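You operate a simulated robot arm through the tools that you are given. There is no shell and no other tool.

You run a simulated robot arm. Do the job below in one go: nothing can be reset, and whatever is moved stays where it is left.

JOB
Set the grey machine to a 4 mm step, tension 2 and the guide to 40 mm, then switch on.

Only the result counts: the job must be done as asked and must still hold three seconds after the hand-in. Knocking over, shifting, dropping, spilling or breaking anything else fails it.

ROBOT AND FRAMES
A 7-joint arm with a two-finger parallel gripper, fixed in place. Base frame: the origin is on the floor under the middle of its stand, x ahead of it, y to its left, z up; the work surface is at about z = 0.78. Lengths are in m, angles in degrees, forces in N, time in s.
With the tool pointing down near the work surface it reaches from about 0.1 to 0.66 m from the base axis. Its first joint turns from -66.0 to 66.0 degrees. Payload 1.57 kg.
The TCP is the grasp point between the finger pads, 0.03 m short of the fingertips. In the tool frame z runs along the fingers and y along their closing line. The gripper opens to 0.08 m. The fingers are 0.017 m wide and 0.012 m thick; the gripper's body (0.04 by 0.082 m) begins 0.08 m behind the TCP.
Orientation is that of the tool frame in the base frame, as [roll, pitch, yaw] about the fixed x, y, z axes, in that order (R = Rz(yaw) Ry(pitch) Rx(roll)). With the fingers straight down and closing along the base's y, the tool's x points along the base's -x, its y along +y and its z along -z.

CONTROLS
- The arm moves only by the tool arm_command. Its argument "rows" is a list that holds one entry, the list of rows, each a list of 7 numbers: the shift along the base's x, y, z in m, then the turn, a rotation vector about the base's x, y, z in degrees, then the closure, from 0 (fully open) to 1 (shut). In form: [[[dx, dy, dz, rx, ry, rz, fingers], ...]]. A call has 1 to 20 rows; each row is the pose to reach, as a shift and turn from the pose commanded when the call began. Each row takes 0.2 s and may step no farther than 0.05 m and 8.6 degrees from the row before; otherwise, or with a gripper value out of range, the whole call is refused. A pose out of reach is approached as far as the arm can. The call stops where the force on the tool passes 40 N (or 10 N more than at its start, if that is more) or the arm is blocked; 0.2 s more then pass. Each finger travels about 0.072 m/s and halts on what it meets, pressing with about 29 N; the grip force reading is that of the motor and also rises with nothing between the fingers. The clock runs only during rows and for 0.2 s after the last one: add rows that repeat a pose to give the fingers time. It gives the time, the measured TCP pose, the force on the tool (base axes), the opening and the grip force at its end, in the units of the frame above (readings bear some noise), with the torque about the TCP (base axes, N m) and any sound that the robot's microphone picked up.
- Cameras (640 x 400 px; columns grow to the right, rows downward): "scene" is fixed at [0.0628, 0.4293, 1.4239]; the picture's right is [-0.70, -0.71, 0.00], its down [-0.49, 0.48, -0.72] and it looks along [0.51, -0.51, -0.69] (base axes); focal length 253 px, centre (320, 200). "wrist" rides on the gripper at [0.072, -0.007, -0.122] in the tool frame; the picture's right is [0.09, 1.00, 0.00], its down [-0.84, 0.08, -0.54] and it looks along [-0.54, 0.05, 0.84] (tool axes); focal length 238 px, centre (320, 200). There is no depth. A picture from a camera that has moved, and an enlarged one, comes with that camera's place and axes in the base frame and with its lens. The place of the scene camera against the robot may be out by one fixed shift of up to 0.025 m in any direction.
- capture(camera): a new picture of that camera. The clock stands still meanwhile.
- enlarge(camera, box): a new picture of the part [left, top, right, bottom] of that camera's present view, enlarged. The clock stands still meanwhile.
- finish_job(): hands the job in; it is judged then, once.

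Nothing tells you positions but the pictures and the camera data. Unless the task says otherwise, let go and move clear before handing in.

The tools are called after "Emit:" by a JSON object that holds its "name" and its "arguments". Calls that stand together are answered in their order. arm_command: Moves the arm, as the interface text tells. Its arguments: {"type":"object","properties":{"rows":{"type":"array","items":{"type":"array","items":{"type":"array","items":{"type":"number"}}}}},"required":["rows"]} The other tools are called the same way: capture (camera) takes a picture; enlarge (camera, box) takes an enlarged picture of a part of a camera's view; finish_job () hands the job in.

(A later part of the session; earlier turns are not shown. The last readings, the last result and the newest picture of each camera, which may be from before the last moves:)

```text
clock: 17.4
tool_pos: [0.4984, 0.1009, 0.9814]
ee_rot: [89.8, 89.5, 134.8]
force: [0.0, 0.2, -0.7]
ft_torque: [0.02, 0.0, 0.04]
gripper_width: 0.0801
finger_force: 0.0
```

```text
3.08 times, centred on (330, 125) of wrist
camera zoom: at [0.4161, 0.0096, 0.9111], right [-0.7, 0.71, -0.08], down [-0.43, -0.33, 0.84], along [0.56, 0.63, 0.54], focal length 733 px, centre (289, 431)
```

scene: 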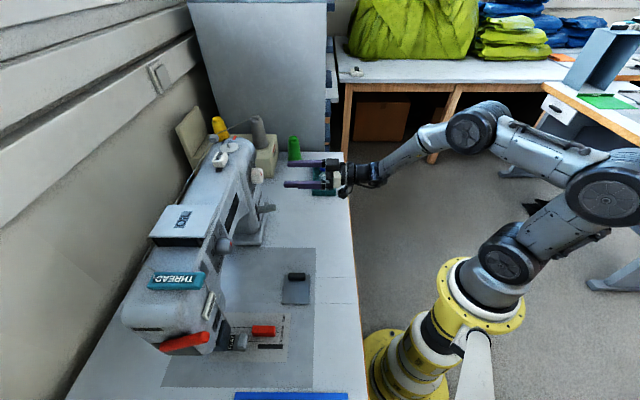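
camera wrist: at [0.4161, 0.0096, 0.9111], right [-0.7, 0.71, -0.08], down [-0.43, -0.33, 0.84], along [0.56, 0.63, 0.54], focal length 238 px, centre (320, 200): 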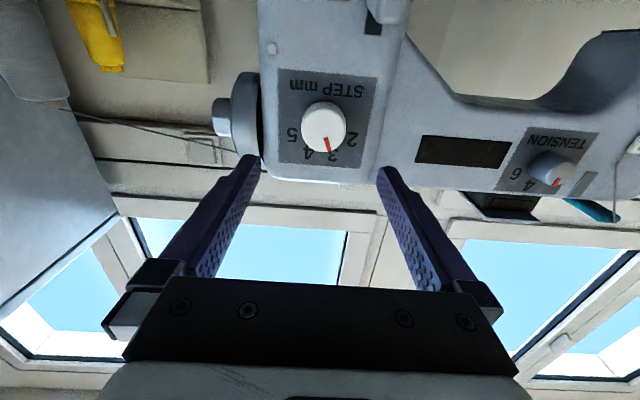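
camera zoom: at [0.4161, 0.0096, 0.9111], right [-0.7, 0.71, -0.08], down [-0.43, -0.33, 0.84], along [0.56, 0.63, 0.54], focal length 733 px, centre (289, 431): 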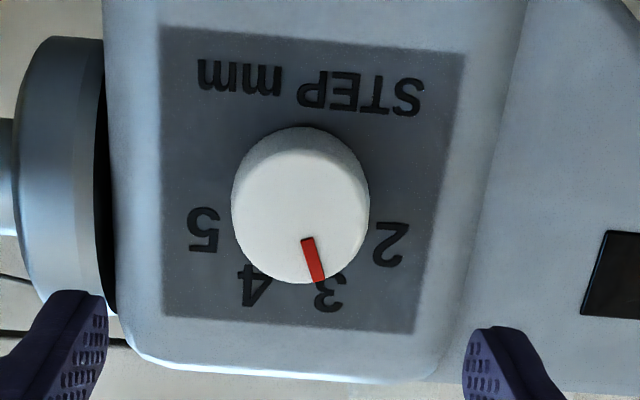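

The knob is well centred; it's only about 6 mm below and 2 mm left of the tool axis. I'll correct that and advance so the fingers straddle the knob, with the tips about 8 mm short of the panel.

Emit:
{"name": "arm_command", "arguments": {"rows": [[[-0.0018, 0.0018, -0.006, 0, 0, 0, 0], [0.0132, 0.0168, -0.006, 0, 0, 0, 0], [0.0282, 0.0318, -0.006, 0, 0, 0, 0], [0.0432, 0.0468, -0.006, 0, 0, 0, 0], [0.0562, 0.0598, -0.006, 0, 0, 0, 0], [0.0562, 0.0598, -0.006, 0, 0, 0, 0]]]}}

Emit:
{"name": "capture", "arguments": {"camera": "wrist"}}

Emit:
{"name": "capture", "arguments": {"camera": "scene"}}

```text
clock: 18.8
tool_pos: [0.5541, 0.1608, 0.9732]
ee_rot: [89.9, 89.5, 134.9]
force: [-0.4, 0.1, 0.3]
ft_torque: [0.01, -0.03, 0.04]
gripper_width: 0.08
finger_force: 0.0
```

```text
taken
camera wrist: at [0.4704, 0.07, 0.9042], right [-0.7, 0.71, -0.08], down [-0.43, -0.33, 0.84], along [0.56, 0.63, 0.54], focal length 238 px, centre (320, 200)
```

wrist: 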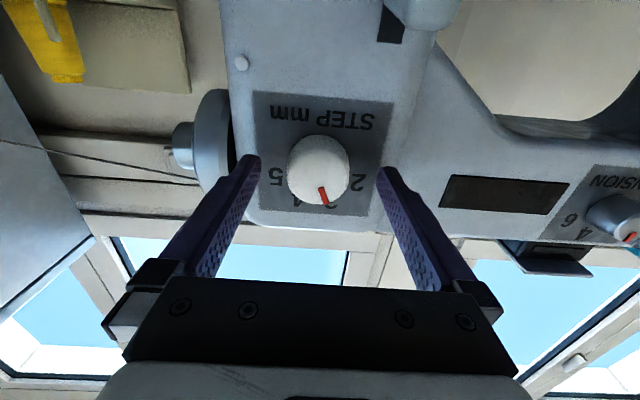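

```text
taken
```

scene: 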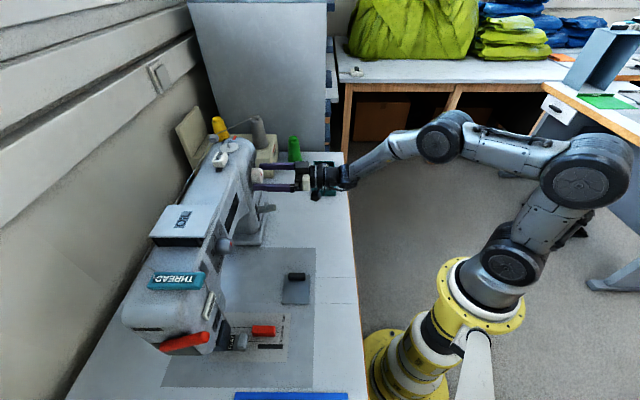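

Emit:
{"name": "enlarge", "arguments": {"camera": "wrist", "box": [230, 80, 420, 230]}}

Emit:
{"name": "enlarge", "arguments": {"camera": "scene", "box": [200, 130, 320, 230]}}

```text
2.67 times, centred on (325, 155) of wrist
camera zoom: at [0.4704, 0.07, 0.9042], right [-0.7, 0.71, -0.08], down [-0.43, -0.33, 0.84], along [0.56, 0.63, 0.54], focal length 636 px, centre (307, 320)
```

zoom: 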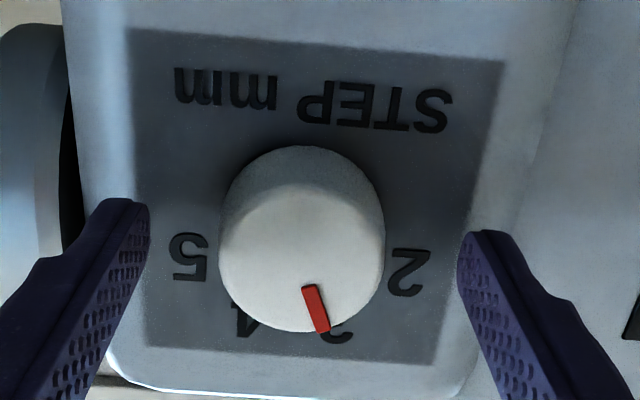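

```text
4.00 times, centred on (260, 180) of scene
camera zoom: at [0.0628, 0.4293, 1.4239], right [-0.7, -0.71, 0.0], down [-0.49, 0.48, -0.72], along [0.51, -0.51, -0.69], focal length 1013 px, centre (560, 280)
```

zoom: 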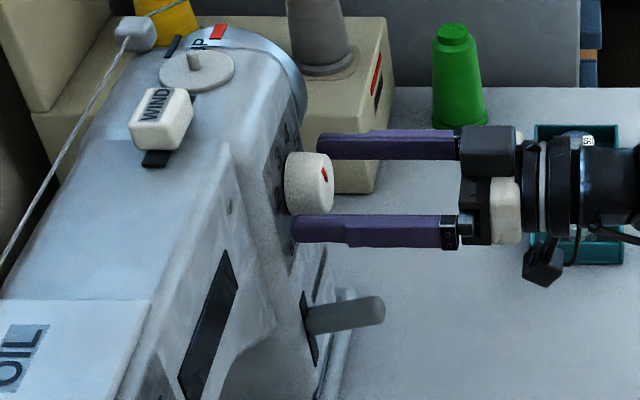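

The fingers straddle the knob, with the tips about 9 mm from the panel and centring within 2 mm. Now I'll close on the knob.

Emit:
{"name": "arm_command", "arguments": {"rows": [[[0, 0, 0, 0, 0, 0, 1], [0, 0, 0, 0, 0, 0, 1], [0, 0, 0, 0, 0, 0, 1], [0, 0, 0, 0, 0, 0, 1]]]}}

Emit:
{"name": "enlarge", "arguments": {"camera": "wrist", "box": [230, 80, 420, 230]}}

```text
clock: 19.8
tool_pos: [0.5527, 0.1599, 0.9756]
ee_rot: [89.0, 89.4, 133.8]
force: [9.9, -4.2, -0.1]
ft_torque: [-0.18, 0.16, -0.48]
gripper_width: 0.0417
finger_force: 44.7
```

```text
2.67 times, centred on (325, 155) of wrist
camera zoom: at [0.4708, 0.0691, 0.9043], right [-0.7, 0.71, -0.08], down [-0.43, -0.33, 0.84], along [0.56, 0.62, 0.54], focal length 636 px, centre (307, 320)
```

zoom: 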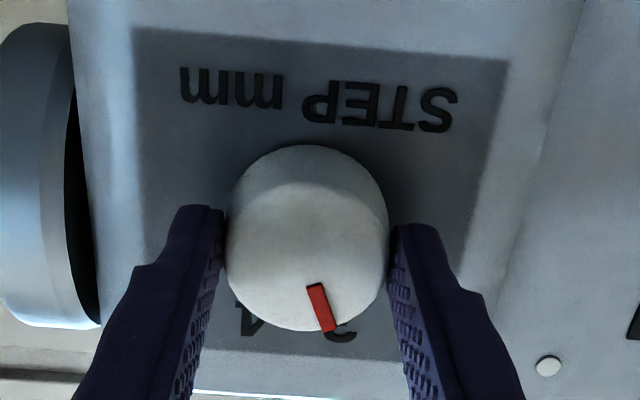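

Gripped at 41.7 mm, with about 10 N of side force. I'll shift about 1.5 mm to relieve that, then turn 45° clockwise about the dial axis.

Emit:
{"name": "arm_command", "arguments": {"rows": [[[0.0011, -0.0011, 0, 0, 0, 0, 1], [0.0011, -0.0011, 0, 3.54, 3.54, 0, 1], [0.0011, -0.0011, 0, 7.07, 7.07, 0, 1], [0.0011, -0.0011, 0, 10.61, 10.61, 0, 1], [0.0011, -0.0011, 0, 14.14, 14.14, 0, 1], [0.0011, -0.0011, 0, 17.68, 17.68, 0, 1], [0.0011, -0.0011, 0, 21.21, 21.21, 0, 1], [0.0011, -0.0011, 0, 24.75, 24.75, 0, 1], [0.0011, -0.0011, 0, 28.28, 28.28, 0, 1], [0.0011, -0.0011, 0, 31.82, 31.82, 0, 1], [0.0011, -0.0011, 0, 31.82, 31.82, 0, 1], [0.0011, -0.0011, 0, 31.82, 31.82, 0, 1]]]}}

Emit:
{"name": "capture", "arguments": {"camera": "wrist"}}

Emit:
{"name": "enlarge", "arguments": {"camera": "wrist", "box": [230, 80, 420, 230]}}

Emit:
{"name": "enlarge", "arguments": {"camera": "scene", "box": [200, 130, 320, 230]}}

```text
clock: 22.4
tool_pos: [0.5539, 0.1603, 0.9735]
ee_rot: [89.4, 44.6, 134.8]
force: [-18.6, -13.1, 21.4]
ft_torque: [0.35, -0.34, 0.36]
gripper_width: 0.0418
finger_force: 44.6
```

```text
taken
camera wrist: at [0.4344, 0.1062, 0.9198], right [-0.55, 0.54, 0.64], down [0.0, -0.77, 0.64], along [0.84, 0.35, 0.42], focal length 238 px, centre (320, 200)
```

wrist: 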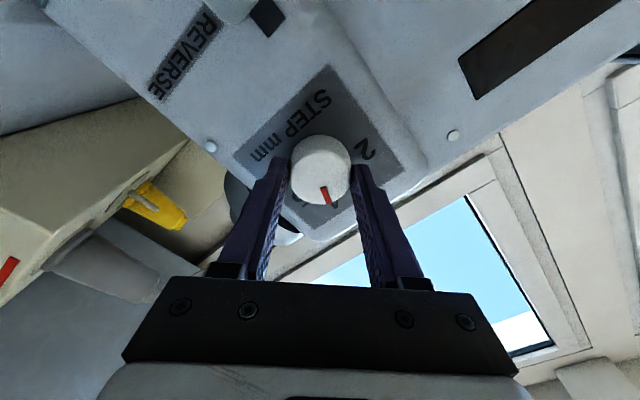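

```text
2.67 times, centred on (325, 155) of wrist
camera zoom: at [0.4344, 0.1062, 0.9198], right [-0.55, 0.54, 0.64], down [0.0, -0.77, 0.64], along [0.84, 0.35, 0.42], focal length 636 px, centre (307, 320)
```

zoom: 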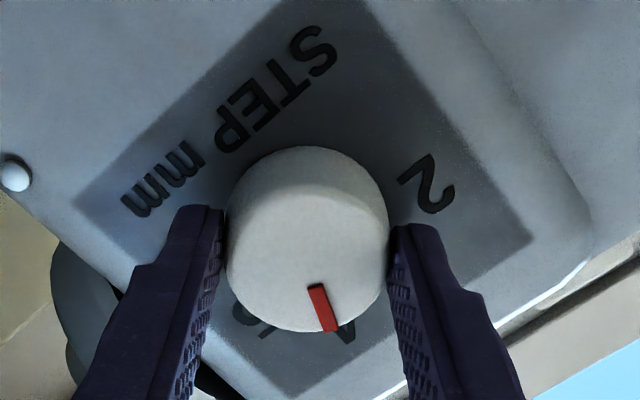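

```text
4.00 times, centred on (260, 180) of scene
camera zoom: at [0.0619, 0.4288, 1.4241], right [-0.7, -0.71, 0.0], down [-0.49, 0.49, -0.72], along [0.52, -0.51, -0.69], focal length 1013 px, centre (560, 280)
```

zoom: 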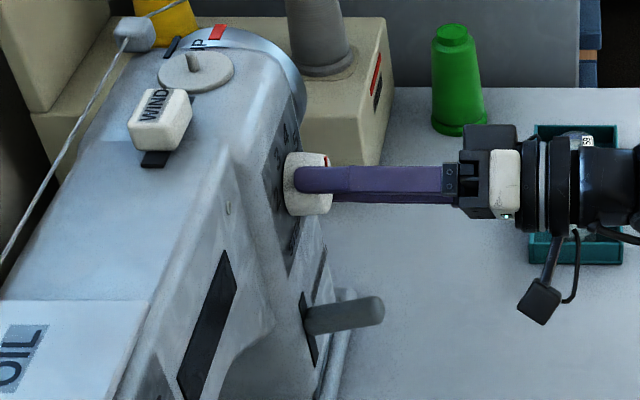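

The knob followed the gripper and the mark now points near 4. I'll relieve the residual side force slightly, then open and back off to check the reading.

Emit:
{"name": "arm_command", "arguments": {"rows": [[[-0.0008, -0.0008, 0.0018, 0, 0, 0, 1], [-0.0008, -0.0008, 0.0018, 0, 0, 0, 1]]]}}

```text
clock: 23.0
tool_pos: [0.553, 0.1606, 0.9743]
ee_rot: [89.7, 44.6, 135.0]
force: [6.8, 7.8, 11.9]
ft_torque: [0.69, -0.65, -0.65]
gripper_width: 0.0417
finger_force: 45.1
```

Emit:
{"name": "arm_command", "arguments": {"rows": [[[0, 0, 0, 0, 0, 0, 0], [0, 0, 0, 0, 0, 0, 0], [0, 0, 0, 0, 0, 0, 0], [-0.015, -0.015, 0, 0, 0, 0, 0], [-0.03, -0.03, 0, 0, 0, 0, 0], [-0.045, -0.045, 0, 0, 0, 0, 0], [-0.06, -0.06, 0, 0, 0, 0, 0]]]}}

Emit:
{"name": "capture", "arguments": {"camera": "wrist"}}

Emit:
{"name": "enlarge", "arguments": {"camera": "wrist", "box": [230, 50, 420, 200]}}

```text
clock: 24.6
tool_pos: [0.4916, 0.0964, 0.9722]
ee_rot: [90.1, 44.5, 135.0]
force: [-0.4, 0.2, 0.1]
ft_torque: [0.0, -0.01, -0.02]
gripper_width: 0.0801
finger_force: 0.1
```

```text
taken
camera wrist: at [0.3729, 0.0426, 0.9194], right [-0.54, 0.54, 0.65], down [0.0, -0.77, 0.64], along [0.84, 0.35, 0.41], focal length 238 px, centre (320, 200)
```

wrist: 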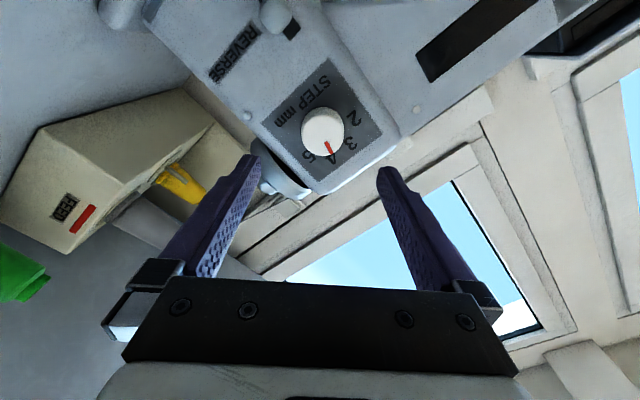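

```text
2.67 times, centred on (325, 125) of wrist
camera zoom: at [0.3729, 0.0426, 0.9194], right [-0.54, 0.54, 0.65], down [0.0, -0.77, 0.64], along [0.84, 0.35, 0.41], focal length 636 px, centre (307, 400)
```

zoom: 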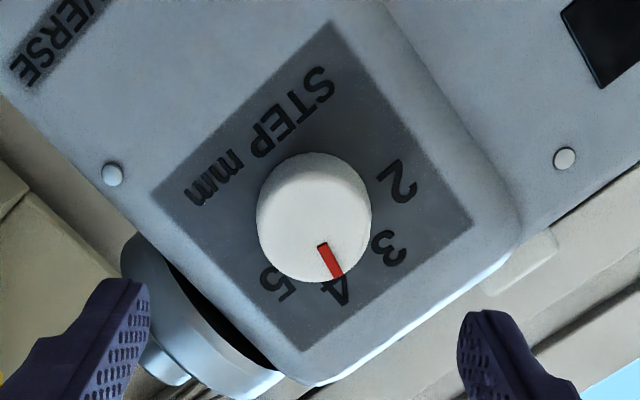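

Emit:
{"name": "enlarge", "arguments": {"camera": "wrist", "box": [270, 70, 390, 170]}}

```text
4.00 times, centred on (330, 120) of wrist
camera zoom: at [0.3729, 0.0426, 0.9194], right [-0.54, 0.54, 0.65], down [0.0, -0.77, 0.64], along [0.84, 0.35, 0.41], focal length 953 px, centre (280, 520)
```

zoom: 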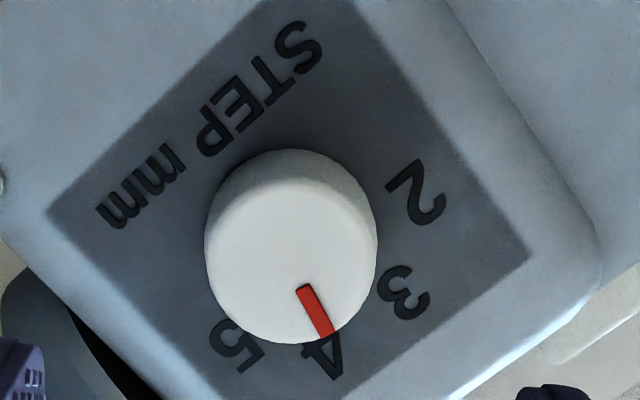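

The mark is about 10° short of "4": it sprang back or slipped when I opened. I'll re-grip with slightly better centring and turn a bit further, watching the mark before and after release.

Emit:
{"name": "arm_command", "arguments": {"rows": [[[-0.0006, 0.0006, 0.0018, 0, 0, 0, 0], [0.0144, 0.0156, 0.0018, 0, 0, 0, 0], [0.0294, 0.0306, 0.0018, 0, 0, 0, 0], [0.0444, 0.0456, 0.0018, 0, 0, 0, 0], [0.0594, 0.0606, 0.0018, 0, 0, 0, 0], [0.0594, 0.0606, 0.0018, 0, 0, 0, 0], [0.0594, 0.0606, 0.0018, 0, 0, 0, 1], [0.0594, 0.0606, 0.0018, 0, 0, 0, 1], [0.0594, 0.0606, 0.0018, 0, 0, 0, 1], [0.0594, 0.0606, 0.0018, 0, 0, 0, 1]]]}}

Emit:
{"name": "enlarge", "arguments": {"camera": "wrist", "box": [260, 110, 380, 210]}}

```text
clock: 26.8
tool_pos: [0.5521, 0.1587, 0.9744]
ee_rot: [90.2, 44.6, 135.0]
force: [4.1, 4.7, -2.9]
ft_torque: [0.0, -0.06, -0.1]
gripper_width: 0.0413
finger_force: 44.6
```

```text
4.00 times, centred on (320, 160) of wrist
camera zoom: at [0.4327, 0.1045, 0.9217], right [-0.54, 0.54, 0.65], down [0.0, -0.77, 0.64], along [0.84, 0.35, 0.41], focal length 953 px, centre (320, 360)
```

zoom: 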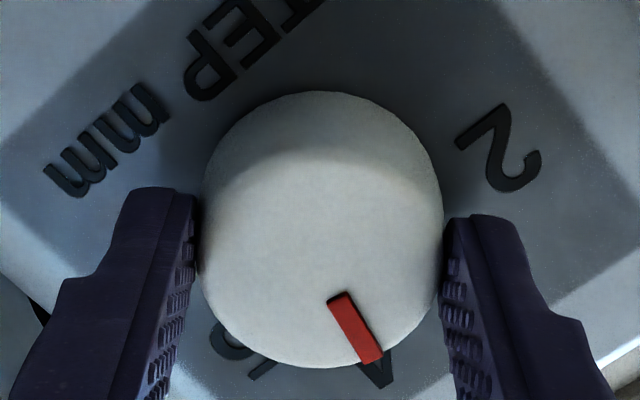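

Emit:
{"name": "arm_command", "arguments": {"rows": [[[0, 0, 0, 2.2, 2.2, 0, 1], [0, 0, 0, 4.4, 4.4, 0, 1], [0, 0, 0, 6.6, 6.6, 0, 1], [0, 0, 0, 6.6, 6.6, 0, 1], [0, 0, 0, 6.6, 6.6, 0, 1]]]}}

Emit:
{"name": "enlarge", "arguments": {"camera": "wrist", "box": [260, 110, 380, 210]}}

```text
clock: 28.0
tool_pos: [0.5519, 0.1583, 0.9748]
ee_rot: [89.9, 35.2, 134.9]
force: [-3.1, -4.3, 3.6]
ft_torque: [-0.09, 0.1, 0.31]
gripper_width: 0.0415
finger_force: 45.5
```

```text
4.00 times, centred on (320, 160) of wrist
camera zoom: at [0.4268, 0.1105, 0.9296], right [-0.46, 0.46, 0.76], down [0.07, -0.84, 0.54], along [0.89, 0.3, 0.35], focal length 953 px, centre (320, 360)
```

zoom: 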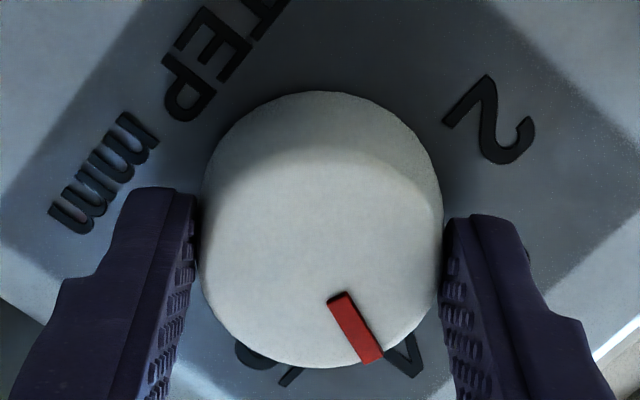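

Emit:
{"name": "arm_command", "arguments": {"rows": [[[0, 0, 0, 0, 0, 0, 0.3], [0, 0, 0, 0, 0, 0, 0.0], [0, 0, 0, 0, 0, 0, 0]]]}}

Emit:
{"name": "enlarge", "arguments": {"camera": "wrist", "box": [260, 110, 380, 210]}}

```text
clock: 28.8
tool_pos: [0.5528, 0.1586, 0.9731]
ee_rot: [90.0, 35.2, 135.0]
force: [0.2, -0.7, 0.0]
ft_torque: [0.01, 0.0, 0.02]
gripper_width: 0.0799
finger_force: 0.2
```

```text
4.00 times, centred on (320, 160) of wrist
camera zoom: at [0.4267, 0.1106, 0.9291], right [-0.46, 0.46, 0.76], down [0.07, -0.84, 0.55], along [0.89, 0.3, 0.35], focal length 953 px, centre (320, 360)
```

zoom: 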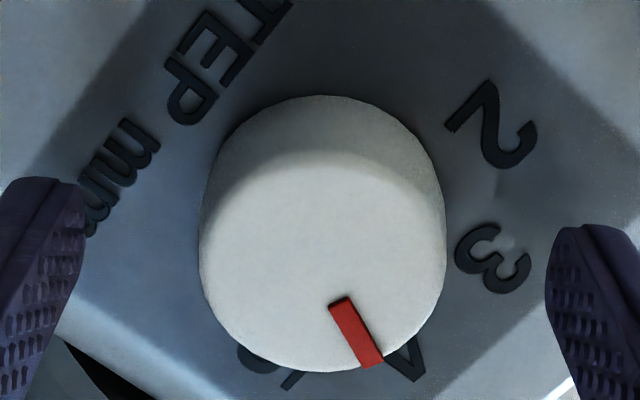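

No spring-back this time. I'll retreat straight out, unroll the wrist and check the dial face-on.

Emit:
{"name": "arm_command", "arguments": {"rows": [[[-0.02, -0.02, 0, 0, 0, 0, 0], [-0.04, -0.04, 0, 0, 0, 0, 0], [-0.06, -0.06, 0, 0, 0, 0, 0], [-0.075, -0.075, 0, -5, -5, 0, 0], [-0.085, -0.085, 0, -10, -10, 0, 0], [-0.085, -0.085, 0, -15, -15, 0, 0], [-0.085, -0.085, 0, -20, -20, 0, 0], [-0.085, -0.085, 0, -25, -25, 0, 0], [-0.085, -0.085, 0, -30, -30, 0, 0], [-0.085, -0.085, 0, -35, -35, 0, 0], [-0.085, -0.085, 0, -38.7, -38.7, 0, 0], [-0.085, -0.085, 0, -38.7, -38.7, 0, 0]]]}}

Emit:
{"name": "capture", "arguments": {"camera": "wrist"}}

Emit:
{"name": "enlarge", "arguments": {"camera": "wrist", "box": [260, 60, 380, 160]}}

```text
clock: 31.4
tool_pos: [0.467, 0.0753, 0.9757]
ee_rot: [112.1, 90.0, 157.0]
force: [-0.7, -0.7, 0.3]
ft_torque: [0.01, 0.01, 0.01]
gripper_width: 0.08
finger_force: 0.0
```

```text
taken
camera wrist: at [0.3854, -0.0166, 0.9042], right [-0.7, 0.7, -0.09], down [-0.44, -0.33, 0.84], along [0.56, 0.63, 0.54], focal length 238 px, centre (320, 200)
```

wrist: 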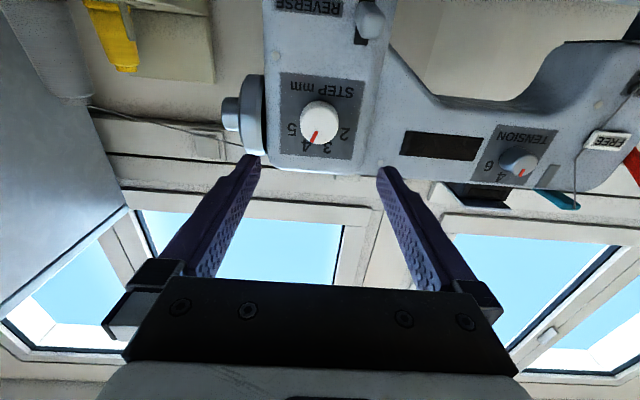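

```text
4.00 times, centred on (320, 110) of wrist
camera zoom: at [0.3854, -0.0166, 0.9042], right [-0.7, 0.7, -0.09], down [-0.44, -0.33, 0.84], along [0.56, 0.63, 0.54], focal length 953 px, centre (320, 560)
```

zoom: 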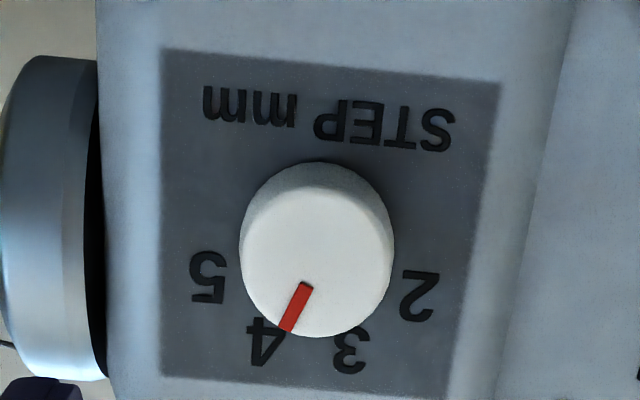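

Emit:
{"name": "enlarge", "arguments": {"camera": "wrist", "box": [292, 90, 348, 150]}}

```text
6.67 times, centred on (320, 120) of wrist
camera zoom: at [0.3854, -0.0166, 0.9042], right [-0.7, 0.7, -0.09], down [-0.44, -0.33, 0.84], along [0.56, 0.63, 0.54], focal length 1589 px, centre (320, 733)
```

zoom: 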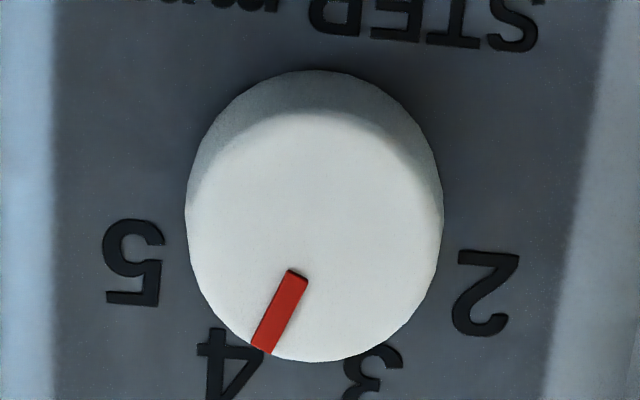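

The step dial now reads 4 (mark about 21°, label at 22.5°). Next is the tension dial: I'll move to a pre-grasp pose in front of it and narrow the fingers to about 50 mm.

Emit:
{"name": "arm_command", "arguments": {"rows": [[[-0.021, 0.031, 0.004, 0, 0, 0, 0.2], [-0.042, 0.062, 0.008, 0, 0, 0, 0.375], [-0.062, 0.093, 0.012, 0, 0, 0, 0.375], [-0.083, 0.124, 0.016, 0, 0, 0, 0.375], [-0.104, 0.155, 0.02, 0, 0, 0, 0.375], [-0.124, 0.186, 0.024, 0, 0, 0, 0.375], [-0.145, 0.217, 0.027, 0, 0, 0, 0.375], [-0.145, 0.217, 0.027, 0, 0, 0, 0.375]]]}}

Emit:
{"name": "capture", "arguments": {"camera": "wrist"}}

Emit:
{"name": "enlarge", "arguments": {"camera": "wrist", "box": [260, 70, 380, 170]}}

Emit:
{"name": "capture", "arguments": {"camera": "scene"}}

```text
clock: 33.2
tool_pos: [0.3383, 0.2659, 0.9994]
ee_rot: [115.1, 89.8, 160.1]
force: [-0.5, -0.3, 0.8]
ft_torque: [-0.03, -0.01, 0.0]
gripper_width: 0.0499
finger_force: 0.0
out of reach, approached as far as the arm can: row 7, 8
```

```text
taken
camera wrist: at [0.2568, 0.1738, 0.929], right [-0.71, 0.7, -0.09], down [-0.44, -0.33, 0.84], along [0.56, 0.63, 0.54], focal length 238 px, centre (320, 200)
```

wrist: 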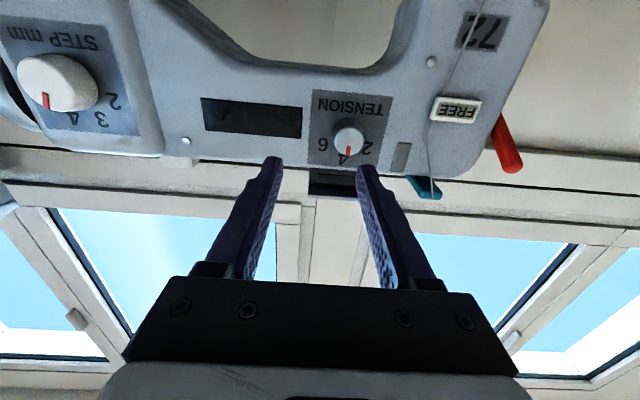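

```text
4.00 times, centred on (320, 120) of wrist
camera zoom: at [0.2568, 0.1738, 0.929], right [-0.71, 0.7, -0.09], down [-0.44, -0.33, 0.84], along [0.56, 0.63, 0.54], focal length 953 px, centre (320, 520)
```

zoom: 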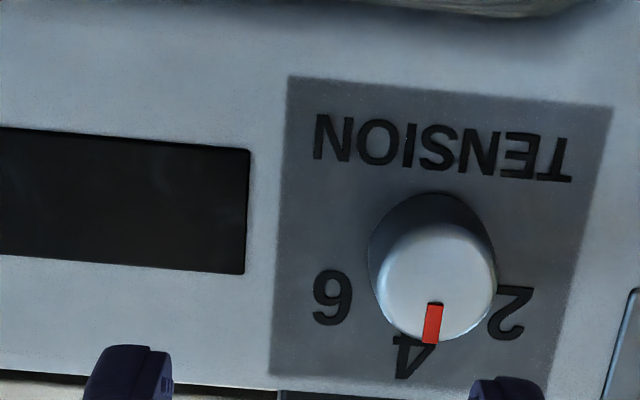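

```text
taken
```

scene: 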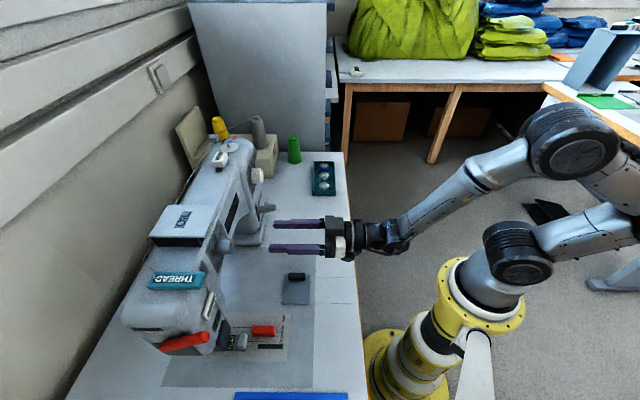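

The exact pre-grasp pose is just out of reach here. I'll try closer to the panel (still short of the knob) before shifting sideways, since the arm is less folded there.

Emit:
{"name": "arm_command", "arguments": {"rows": [[[0.01, 0.01, 0, 0, 0, 0, 0.375], [0.02, 0.02, 0.0, 0, 0, 0, 0.375], [0.03, 0.03, 0.0, 0, 0, 0, 0.375], [0.025, 0.045, 0.0, 0, 0, 0, 0.375], [0.02, 0.055, 0.0, 0, 0, 0, 0.375], [0.02, 0.055, 0.0, 0, 0, 0, 0.375]]]}}

Emit:
{"name": "capture", "arguments": {"camera": "wrist"}}

Emit:
{"name": "capture", "arguments": {"camera": "scene"}}

```text
clock: 34.6
tool_pos: [0.3755, 0.29, 1.0009]
ee_rot: [-125.2, 90.0, -79.8]
force: [0.7, 0.3, -0.5]
ft_torque: [-0.02, 0.03, -0.01]
gripper_width: 0.05
finger_force: 0.1
out of reach, approached as far as the arm can: row 1, 2, 3, 4, 5, 6
```

```text
taken
camera wrist: at [0.2938, 0.1973, 0.9307], right [-0.71, 0.7, -0.09], down [-0.44, -0.33, 0.84], along [0.55, 0.63, 0.54], focal length 238 px, centre (320, 200)
```

wrist: 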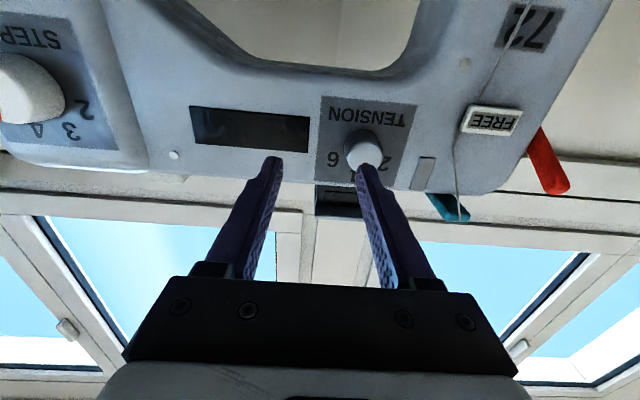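

```text
taken
```

scene: 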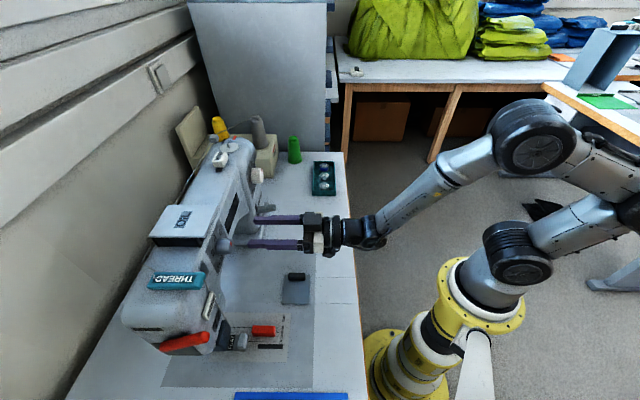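

The arm seems to be caught at a joint limit in this configuration. I'll retreat, bring the tool back to pointing down, swing to azimuth 45°, and then tilt up again from there.

Emit:
{"name": "arm_command", "arguments": {"rows": [[[-0.02, -0.02, 0.0, 0, 0, 0, 0.375], [-0.04, -0.04, 0.01, 0, 0, 0, 0.375], [-0.05, -0.05, 0.03, -5.7, 5.7, 0, 0.375], [-0.05, -0.05, 0.05, -11.4, 11.4, 0, 0.375], [-0.05, -0.05, 0.07, -17.1, 17.1, 0, 0.375], [-0.05, -0.05, 0.09, -22.8, 22.8, 0, 0.375], [-0.05, -0.05, 0.11, -28.5, 28.5, 0, 0.375], [-0.05, -0.05, 0.13, -34.2, 34.2, 0, 0.375], [-0.05, -0.05, 0.15, -39.9, 39.9, 0, 0.375], [-0.05, -0.05, 0.15, -45.6, 45.6, 0, 0.375], [-0.05, -0.05, 0.15, -51.3, 51.3, 0, 0.375], [-0.05, -0.05, 0.15, -57, 57, 0, 0.375], [-0.05, -0.05, 0.15, -62.7, 62.7, 0, 0.375], [-0.05, -0.05, 0.15, -63.6, 63.6, 0, 0.375], [-0.05, -0.05, 0.15, -63.6, 63.6, 0, 0.375]]]}}

Emit:
{"name": "capture", "arguments": {"camera": "scene"}}

Emit:
{"name": "capture", "arguments": {"camera": "wrist"}}

```text
clock: 37.8
tool_pos: [0.3262, 0.2404, 1.1527]
ee_rot: [-180.0, 0.0, -135.1]
force: [-0.4, 0.2, 0.5]
ft_torque: [-0.01, -0.03, 0.0]
gripper_width: 0.0502
finger_force: 0.1
```

```text
taken
```

scene: 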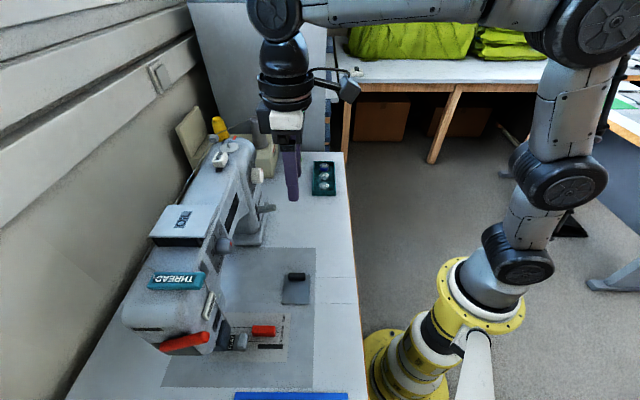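

```text
taken
camera wrist: at [0.2791, 0.1833, 1.2761], right [-0.77, 0.64, 0.0], down [0.54, 0.65, 0.54], along [0.35, 0.42, -0.84], focal length 238 px, centre (320, 200)
```

wrist: 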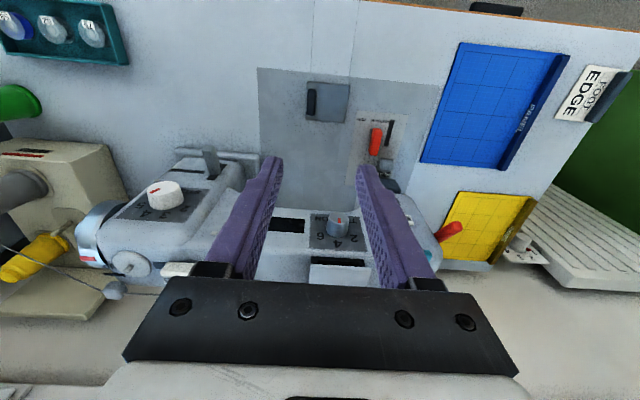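

Now the tool points down at azimuth 36°. I'll shift to line up with the tension knob (azimuth about 42°) and tilt up again, watching for reach limits.

Emit:
{"name": "arm_command", "arguments": {"rows": [[[-0.022, 0.036, 0.0, 0, 0, 0, 0.375], [-0.022, 0.036, 0.0, 5.7, -5.7, 0, 0.375], [-0.022, 0.036, -0.02, 11.4, -11.4, 0, 0.375], [-0.022, 0.036, -0.04, 17.1, -17.1, 0, 0.375], [-0.022, 0.036, -0.06, 22.8, -22.8, 0, 0.375], [-0.022, 0.036, -0.08, 28.5, -28.5, 0, 0.375], [-0.022, 0.036, -0.1, 34.2, -34.2, 0, 0.375], [-0.022, 0.036, -0.12, 39.9, -39.9, 0, 0.375], [-0.022, 0.036, -0.14, 45.6, -45.6, 0, 0.375], [-0.022, 0.036, -0.15, 51.3, -51.3, 0, 0.375], [-0.022, 0.036, -0.15, 57, -57, 0, 0.375], [-0.022, 0.036, -0.15, 62.7, -62.7, 0, 0.375], [-0.022, 0.036, -0.15, 63.6, -63.6, 0, 0.375], [-0.022, 0.036, -0.15, 63.6, -63.6, 0, 0.375]]]}}

Emit:
{"name": "capture", "arguments": {"camera": "scene"}}

Emit:
{"name": "capture", "arguments": {"camera": "wrist"}}

```text
clock: 40.8
tool_pos: [0.3049, 0.2611, 1.0025]
ee_rot: [-177.7, 57.9, -135.6]
force: [0.0, 0.0, 0.1]
ft_torque: [0.0, 0.01, 0.01]
gripper_width: 0.05
finger_force: 0.0
out of reach, approached as far as the arm can: row 9, 10, 11, 12, 13, 14
```

```text
taken
```

scene: 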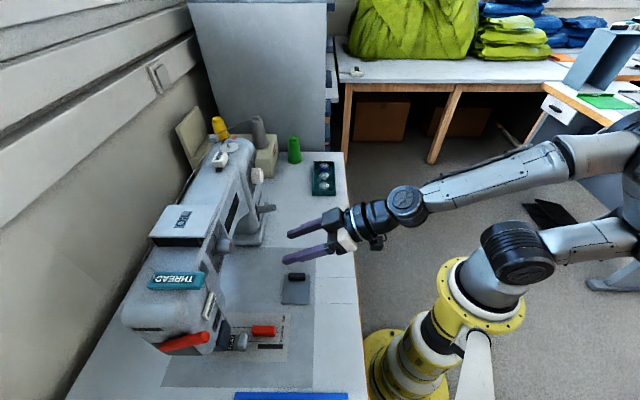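

```text
taken
camera wrist: at [0.2049, 0.1606, 1.0061], right [-0.71, 0.7, -0.1], down [-0.08, 0.06, 0.99], along [0.7, 0.71, 0.01], focal length 238 px, centre (320, 200)
```

wrist: 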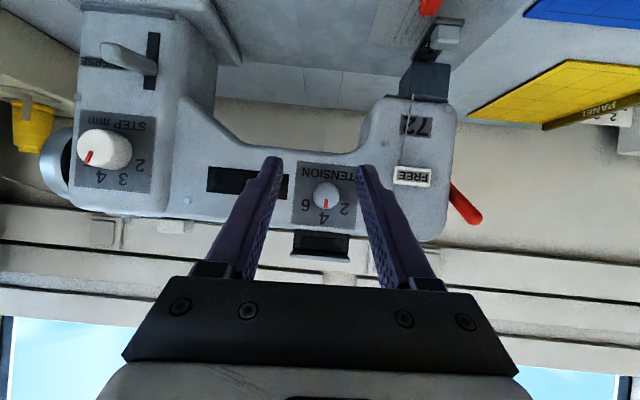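

Face-on tilting stalls at about 58° here because the arm is too folded. I'll move forward toward the knob first and then continue tilting.

Emit:
{"name": "arm_command", "arguments": {"rows": [[[0.02, 0.025, 0.0, 0, 0, 0, 0.375], [0.0425, 0.0565, 0.0, 0, 0, 0, 0.375], [0.0425, 0.0565, 0.0, 5, -5, 0, 0.375], [0.0425, 0.0565, 0.0, 10, -10, 0, 0.375], [0.0425, 0.0565, 0.0, 15, -15, 0, 0.375], [0.0425, 0.0565, 0.0, 20, -20, 0, 0.375], [0.0425, 0.0565, 0.0, 22.7, -22.7, 0, 0.375], [0.0425, 0.0565, 0.0, 22.7, -22.7, 0, 0.375]]]}}

Emit:
{"name": "capture", "arguments": {"camera": "scene"}}

Emit:
{"name": "capture", "arguments": {"camera": "wrist"}}

```text
clock: 42.6
tool_pos: [0.3484, 0.3179, 1.001]
ee_rot: [67.7, 89.7, 109.9]
force: [0.2, 0.3, -0.1]
ft_torque: [0.01, 0.0, 0.01]
gripper_width: 0.0502
finger_force: 0.1
out of reach, approached as far as the arm can: row 3
```

```text
taken
```

scene: 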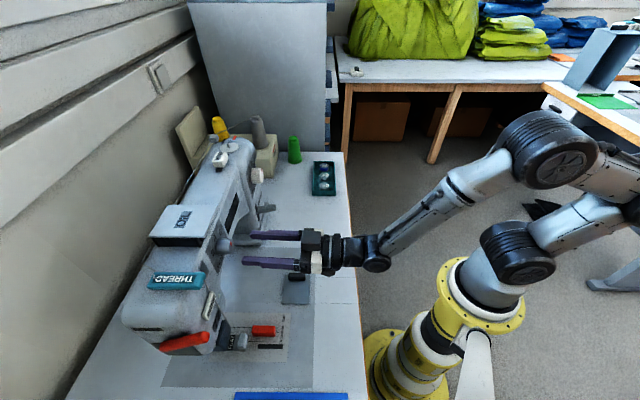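

```text
taken
camera wrist: at [0.2618, 0.231, 0.9297], right [-0.67, 0.74, -0.09], down [-0.45, -0.31, 0.84], along [0.59, 0.6, 0.54], focal length 238 px, centre (320, 200)
```

wrist: 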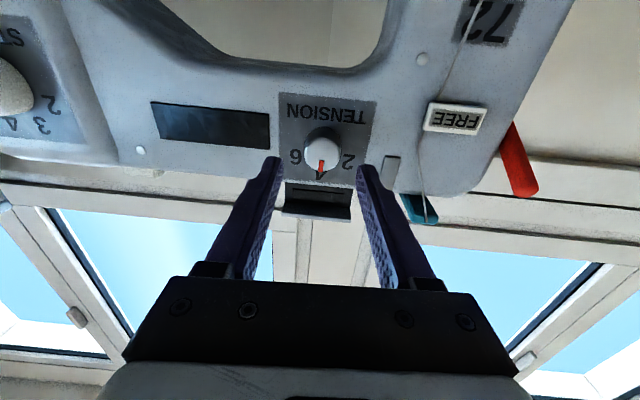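

That worked: the tool is now horizontal in front of the tension knob. I'll zoom to measure the offset to the dial axis.

Emit:
{"name": "enlarge", "arguments": {"camera": "wrist", "box": [260, 80, 400, 220]}}

Emit:
{"name": "enlarge", "arguments": {"camera": "scene", "box": [130, 180, 310, 300]}}

```text
2.86 times, centred on (330, 150) of wrist
camera zoom: at [0.2618, 0.231, 0.9297], right [-0.67, 0.74, -0.09], down [-0.45, -0.31, 0.84], along [0.59, 0.6, 0.54], focal length 681 px, centre (291, 343)
```

zoom: 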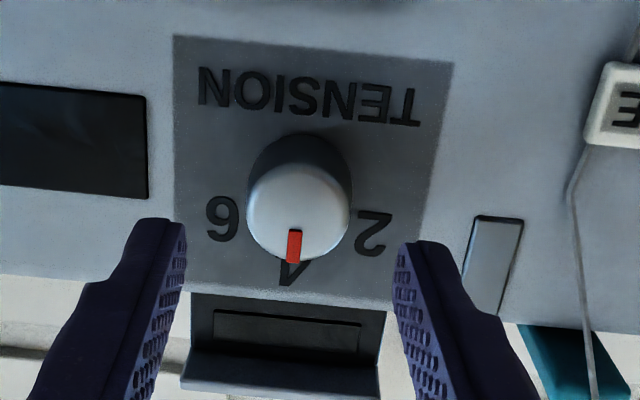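

```text
3.33 times, centred on (220, 240) of scene
camera zoom: at [0.0628, 0.4293, 1.4239], right [-0.7, -0.71, 0.0], down [-0.49, 0.48, -0.72], along [0.51, -0.51, -0.69], focal length 844 px, centre (653, 67)
```

zoom: 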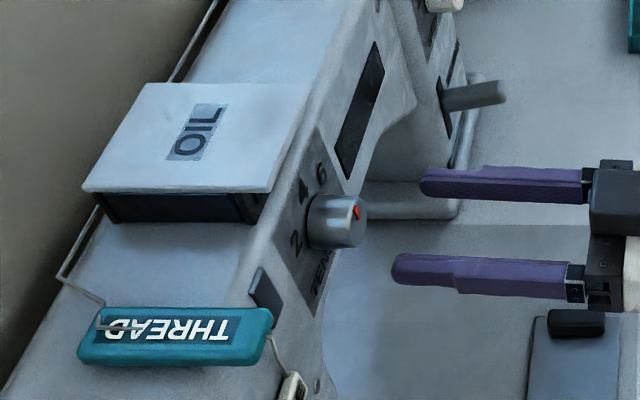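

Emit:
{"name": "arm_command", "arguments": {"rows": [[[0, 0, 0, 0, 0, 2.8, 0.375], [0, 0, 0, 0, 0, 2.8, 0.375]]]}}

Emit:
{"name": "enlarge", "arguments": {"camera": "wrist", "box": [260, 80, 400, 220]}}

```text
clock: 43.2
tool_pos: [0.3476, 0.3176, 1.0007]
ee_rot: [76.6, 89.8, 121.6]
force: [0.3, -0.1, 0.4]
ft_torque: [0.03, -0.02, 0.01]
gripper_width: 0.0501
finger_force: 0.1
```

```text
2.86 times, centred on (330, 150) of wrist
camera zoom: at [0.2661, 0.2273, 0.9299], right [-0.7, 0.7, -0.09], down [-0.44, -0.33, 0.84], along [0.56, 0.63, 0.54], focal length 681 px, centre (291, 343)
```

zoom: 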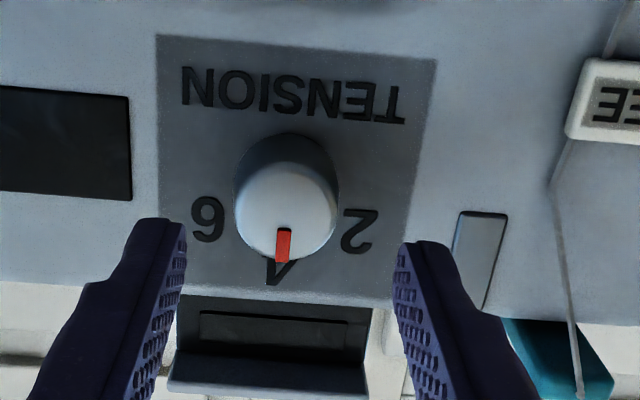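

Yaw is corrected and the axis is within 2 mm. I'll roll to +30°, centre up and slide the fingers over the knob.

Emit:
{"name": "arm_command", "arguments": {"rows": [[[0.0013, -0.0013, 0.0007, 5.3, 5.3, 0, 0.375], [0.0013, -0.0013, 0.0007, 10.6, 10.6, 0, 0.375], [0.0013, -0.0013, 0.0007, 15.9, 15.9, 0, 0.375], [0.0013, -0.0013, 0.0007, 21.2, 21.2, 0, 0.375], [0.0133, 0.0107, 0.0007, 21.2, 21.2, 0, 0.375], [0.0253, 0.0227, 0.0007, 21.2, 21.2, 0, 0.375], [0.0345, 0.0319, 0.0007, 21.2, 21.2, 0, 0.375], [0.0345, 0.0319, 0.0007, 21.2, 21.2, 0, 0.375]]]}}

Emit:
{"name": "enlarge", "arguments": {"camera": "wrist", "box": [240, 90, 400, 210]}}

Emit:
{"name": "enlarge", "arguments": {"camera": "scene", "box": [130, 180, 310, 300]}}

```text
clock: 45.0
tool_pos: [0.3841, 0.349, 1.0006]
ee_rot: [90.0, 59.8, 135.0]
force: [-0.7, 0.1, -0.1]
ft_torque: [0.03, 0.02, 0.0]
gripper_width: 0.0501
finger_force: 0.1
```

```text
3.33 times, centred on (320, 150) of wrist
camera zoom: at [0.2751, 0.2841, 0.9368], right [-0.64, 0.64, 0.42], down [-0.13, -0.63, 0.76], along [0.76, 0.43, 0.49], focal length 794 px, centre (320, 367)
```

zoom: 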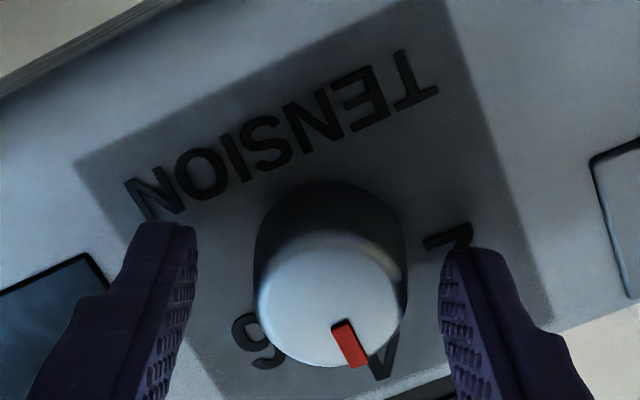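

```text
3.33 times, centred on (220, 240) of scene
camera zoom: at [0.0628, 0.4293, 1.4239], right [-0.7, -0.71, 0.0], down [-0.49, 0.48, -0.72], along [0.51, -0.51, -0.69], focal length 844 px, centre (653, 67)
```

zoom: 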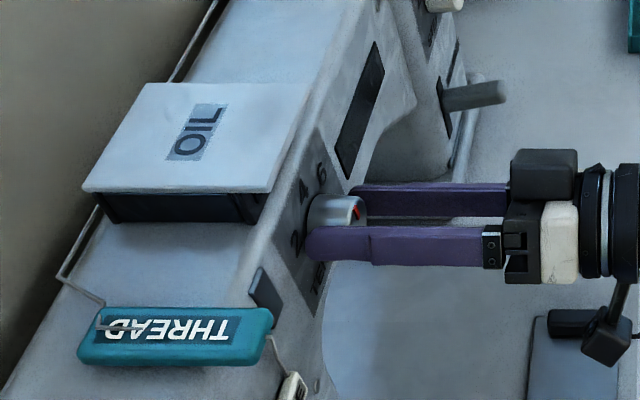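

Emit:
{"name": "arm_command", "arguments": {"rows": [[[0, 0, 0, 0, 0, 0, 1], [0, 0, 0, 0, 0, 0, 1], [0, 0, 0, 0, 0, 0, 1]]]}}

Emit:
{"name": "enlarge", "arguments": {"camera": "wrist", "box": [240, 90, 400, 210]}}

```text
clock: 45.8
tool_pos: [0.3817, 0.3515, 1.0025]
ee_rot: [89.6, 59.8, 134.8]
force: [-9.6, 8.1, 4.7]
ft_torque: [0.06, -0.03, 0.5]
gripper_width: 0.0305
finger_force: 39.3
```

```text
3.33 times, centred on (320, 150) of wrist
camera zoom: at [0.2745, 0.2848, 0.9376], right [-0.64, 0.64, 0.42], down [-0.13, -0.64, 0.76], along [0.75, 0.43, 0.49], focal length 794 px, centre (320, 367)
```

zoom: 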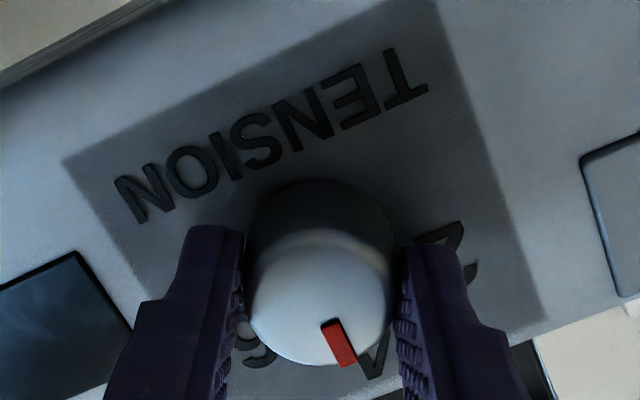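

Emit:
{"name": "arm_command", "arguments": {"rows": [[[-0.0014, 0.0014, 0.0008, 0, 0, 0, 1], [-0.0014, 0.0014, 0.0008, 0, 0, 0, 1]]]}}

```text
clock: 46.4
tool_pos: [0.3811, 0.3518, 1.0014]
ee_rot: [89.4, 59.7, 134.4]
force: [-3.0, 2.9, 9.7]
ft_torque: [-0.22, 0.27, 0.42]
gripper_width: 0.0303
finger_force: 39.5
```

Emit:
{"name": "arm_command", "arguments": {"rows": [[[-0.0002, 0.0002, 0.001, 0, 0, 0, 1], [-0.0002, 0.0002, 0.001, -3.54, -3.54, 0, 1], [-0.0002, 0.0002, 0.001, -7.07, -7.07, 0, 1], [-0.0002, 0.0002, 0.001, -10.61, -10.61, 0, 1], [-0.0002, 0.0002, 0.001, -14.14, -14.14, 0, 1], [-0.0002, 0.0002, 0.001, -17.68, -17.68, 0, 1], [-0.0002, 0.0002, 0.001, -21.21, -21.21, 0, 1], [-0.0002, 0.0002, 0.001, -21.21, -21.21, 0, 1]]]}}

Emit:
{"name": "enlarge", "arguments": {"camera": "wrist", "box": [240, 90, 400, 210]}}

```text
clock: 48.2
tool_pos: [0.3827, 0.3509, 1.0021]
ee_rot: [112.4, 89.7, 157.2]
force: [15.2, -8.3, -1.2]
ft_torque: [0.08, -0.05, -0.42]
gripper_width: 0.0303
finger_force: 39.1
```

```text
3.33 times, centred on (320, 150) of wrist
camera zoom: at [0.2993, 0.2594, 0.9319], right [-0.7, 0.71, -0.09], down [-0.44, -0.33, 0.84], along [0.56, 0.63, 0.54], focal length 794 px, centre (320, 367)
```

zoom: 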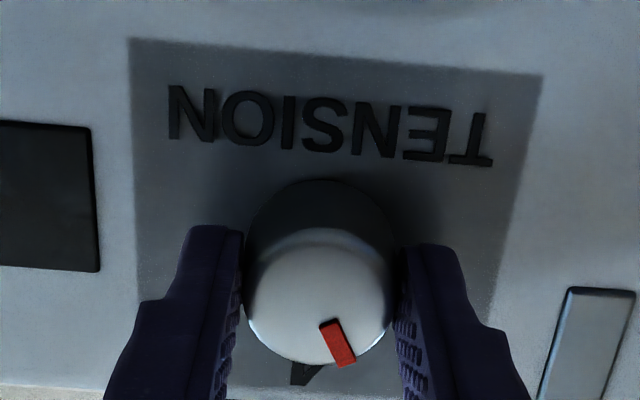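

Emit:
{"name": "arm_command", "arguments": {"rows": [[[0.0012, -0.0012, 0.0, 0, 0, 0, 1], [0.0012, -0.0012, 0.0, -3.54, -3.54, 0, 1], [0.0012, -0.0012, 0.0, -7.07, -7.07, 0, 1], [0.0012, -0.0012, 0.0, -10.61, -10.61, 0, 1], [0.0012, -0.0012, 0.0, -14.14, -14.14, 0, 1], [0.0012, -0.0012, 0.0, -17.68, -17.68, 0, 1], [0.0012, -0.0012, 0.0, -21.21, -21.21, 0, 1], [0.0012, -0.0012, 0.0, -21.21, -21.21, 0, 1], [0.0012, -0.0012, 0.0, -21.21, -21.21, 0, 1]]]}}

Emit:
{"name": "enlarge", "arguments": {"camera": "wrist", "box": [240, 90, 400, 210]}}

```text
clock: 50.2
tool_pos: [0.3803, 0.3504, 1.0027]
ee_rot: [-90.1, 60.3, -45.3]
force: [21.4, 2.4, -10.1]
ft_torque: [-0.3, 0.25, -0.49]
gripper_width: 0.0302
finger_force: 39.4
```

```text
3.33 times, centred on (320, 150) of wrist
camera zoom: at [0.3242, 0.2342, 0.9446], right [-0.58, 0.58, -0.57], down [-0.72, -0.04, 0.69], along [0.38, 0.81, 0.44], focal length 794 px, centre (320, 367)
```

zoom: 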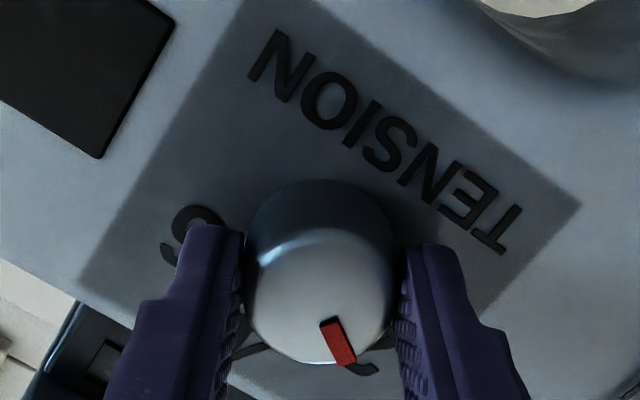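

Emit:
{"name": "arm_command", "arguments": {"rows": [[[0.0012, -0.0004, -0.0008, 0, 0, 0, 1], [0.0012, -0.0004, -0.0008, 0, 0, 0, 1]]]}}

Emit:
{"name": "enlarge", "arguments": {"camera": "wrist", "box": [240, 90, 400, 210]}}

```text
clock: 50.8
tool_pos: [0.3817, 0.3515, 1.0025]
ee_rot: [-89.8, 60.3, -44.7]
force: [8.3, -2.7, -3.7]
ft_torque: [-0.5, 0.49, -0.67]
gripper_width: 0.0306
finger_force: 39.5
```

```text
3.33 times, centred on (320, 150) of wrist
camera zoom: at [0.3245, 0.2341, 0.9443], right [-0.58, 0.58, -0.57], down [-0.73, -0.04, 0.69], along [0.37, 0.81, 0.45], focal length 794 px, centre (320, 367)
```

zoom: 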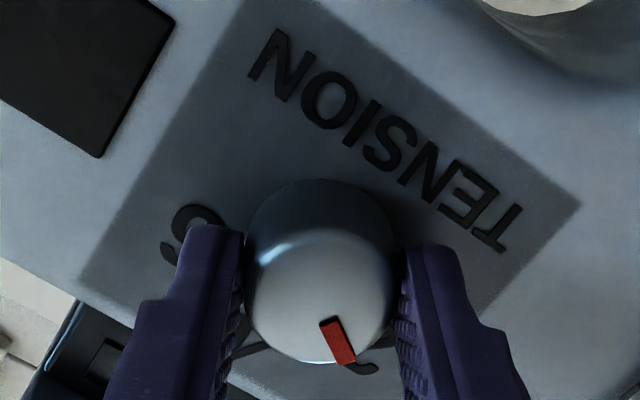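

Force is down to under 10 N. I'll open in place, look, then back straight out.

Emit:
{"name": "arm_command", "arguments": {"rows": [[[0, 0, 0, 0, 0, 0, 0.375], [0, 0, 0, 0, 0, 0, 0.375], [0, 0, 0, 0, 0, 0, 0.375]]]}}

Emit:
{"name": "enlarge", "arguments": {"camera": "wrist", "box": [240, 90, 400, 210]}}

```text
clock: 51.6
tool_pos: [0.3811, 0.3505, 1.0023]
ee_rot: [-89.7, 60.1, -44.8]
force: [0.0, 0.7, 0.2]
ft_torque: [0.0, 0.0, 0.01]
gripper_width: 0.0499
finger_force: 0.0
```

```text
3.33 times, centred on (320, 150) of wrist
camera zoom: at [0.3244, 0.2341, 0.9443], right [-0.58, 0.58, -0.57], down [-0.73, -0.04, 0.69], along [0.37, 0.81, 0.45], focal length 794 px, centre (320, 367)
```

zoom: 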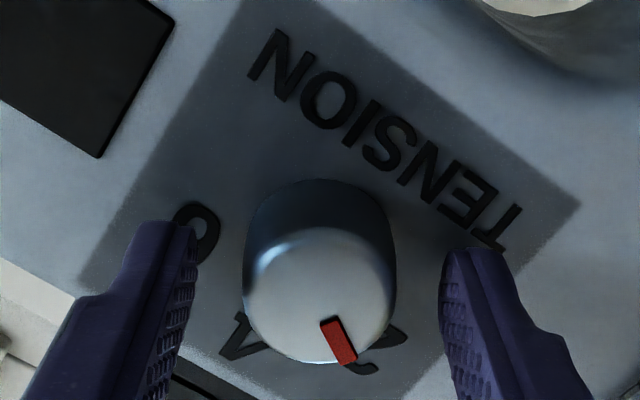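

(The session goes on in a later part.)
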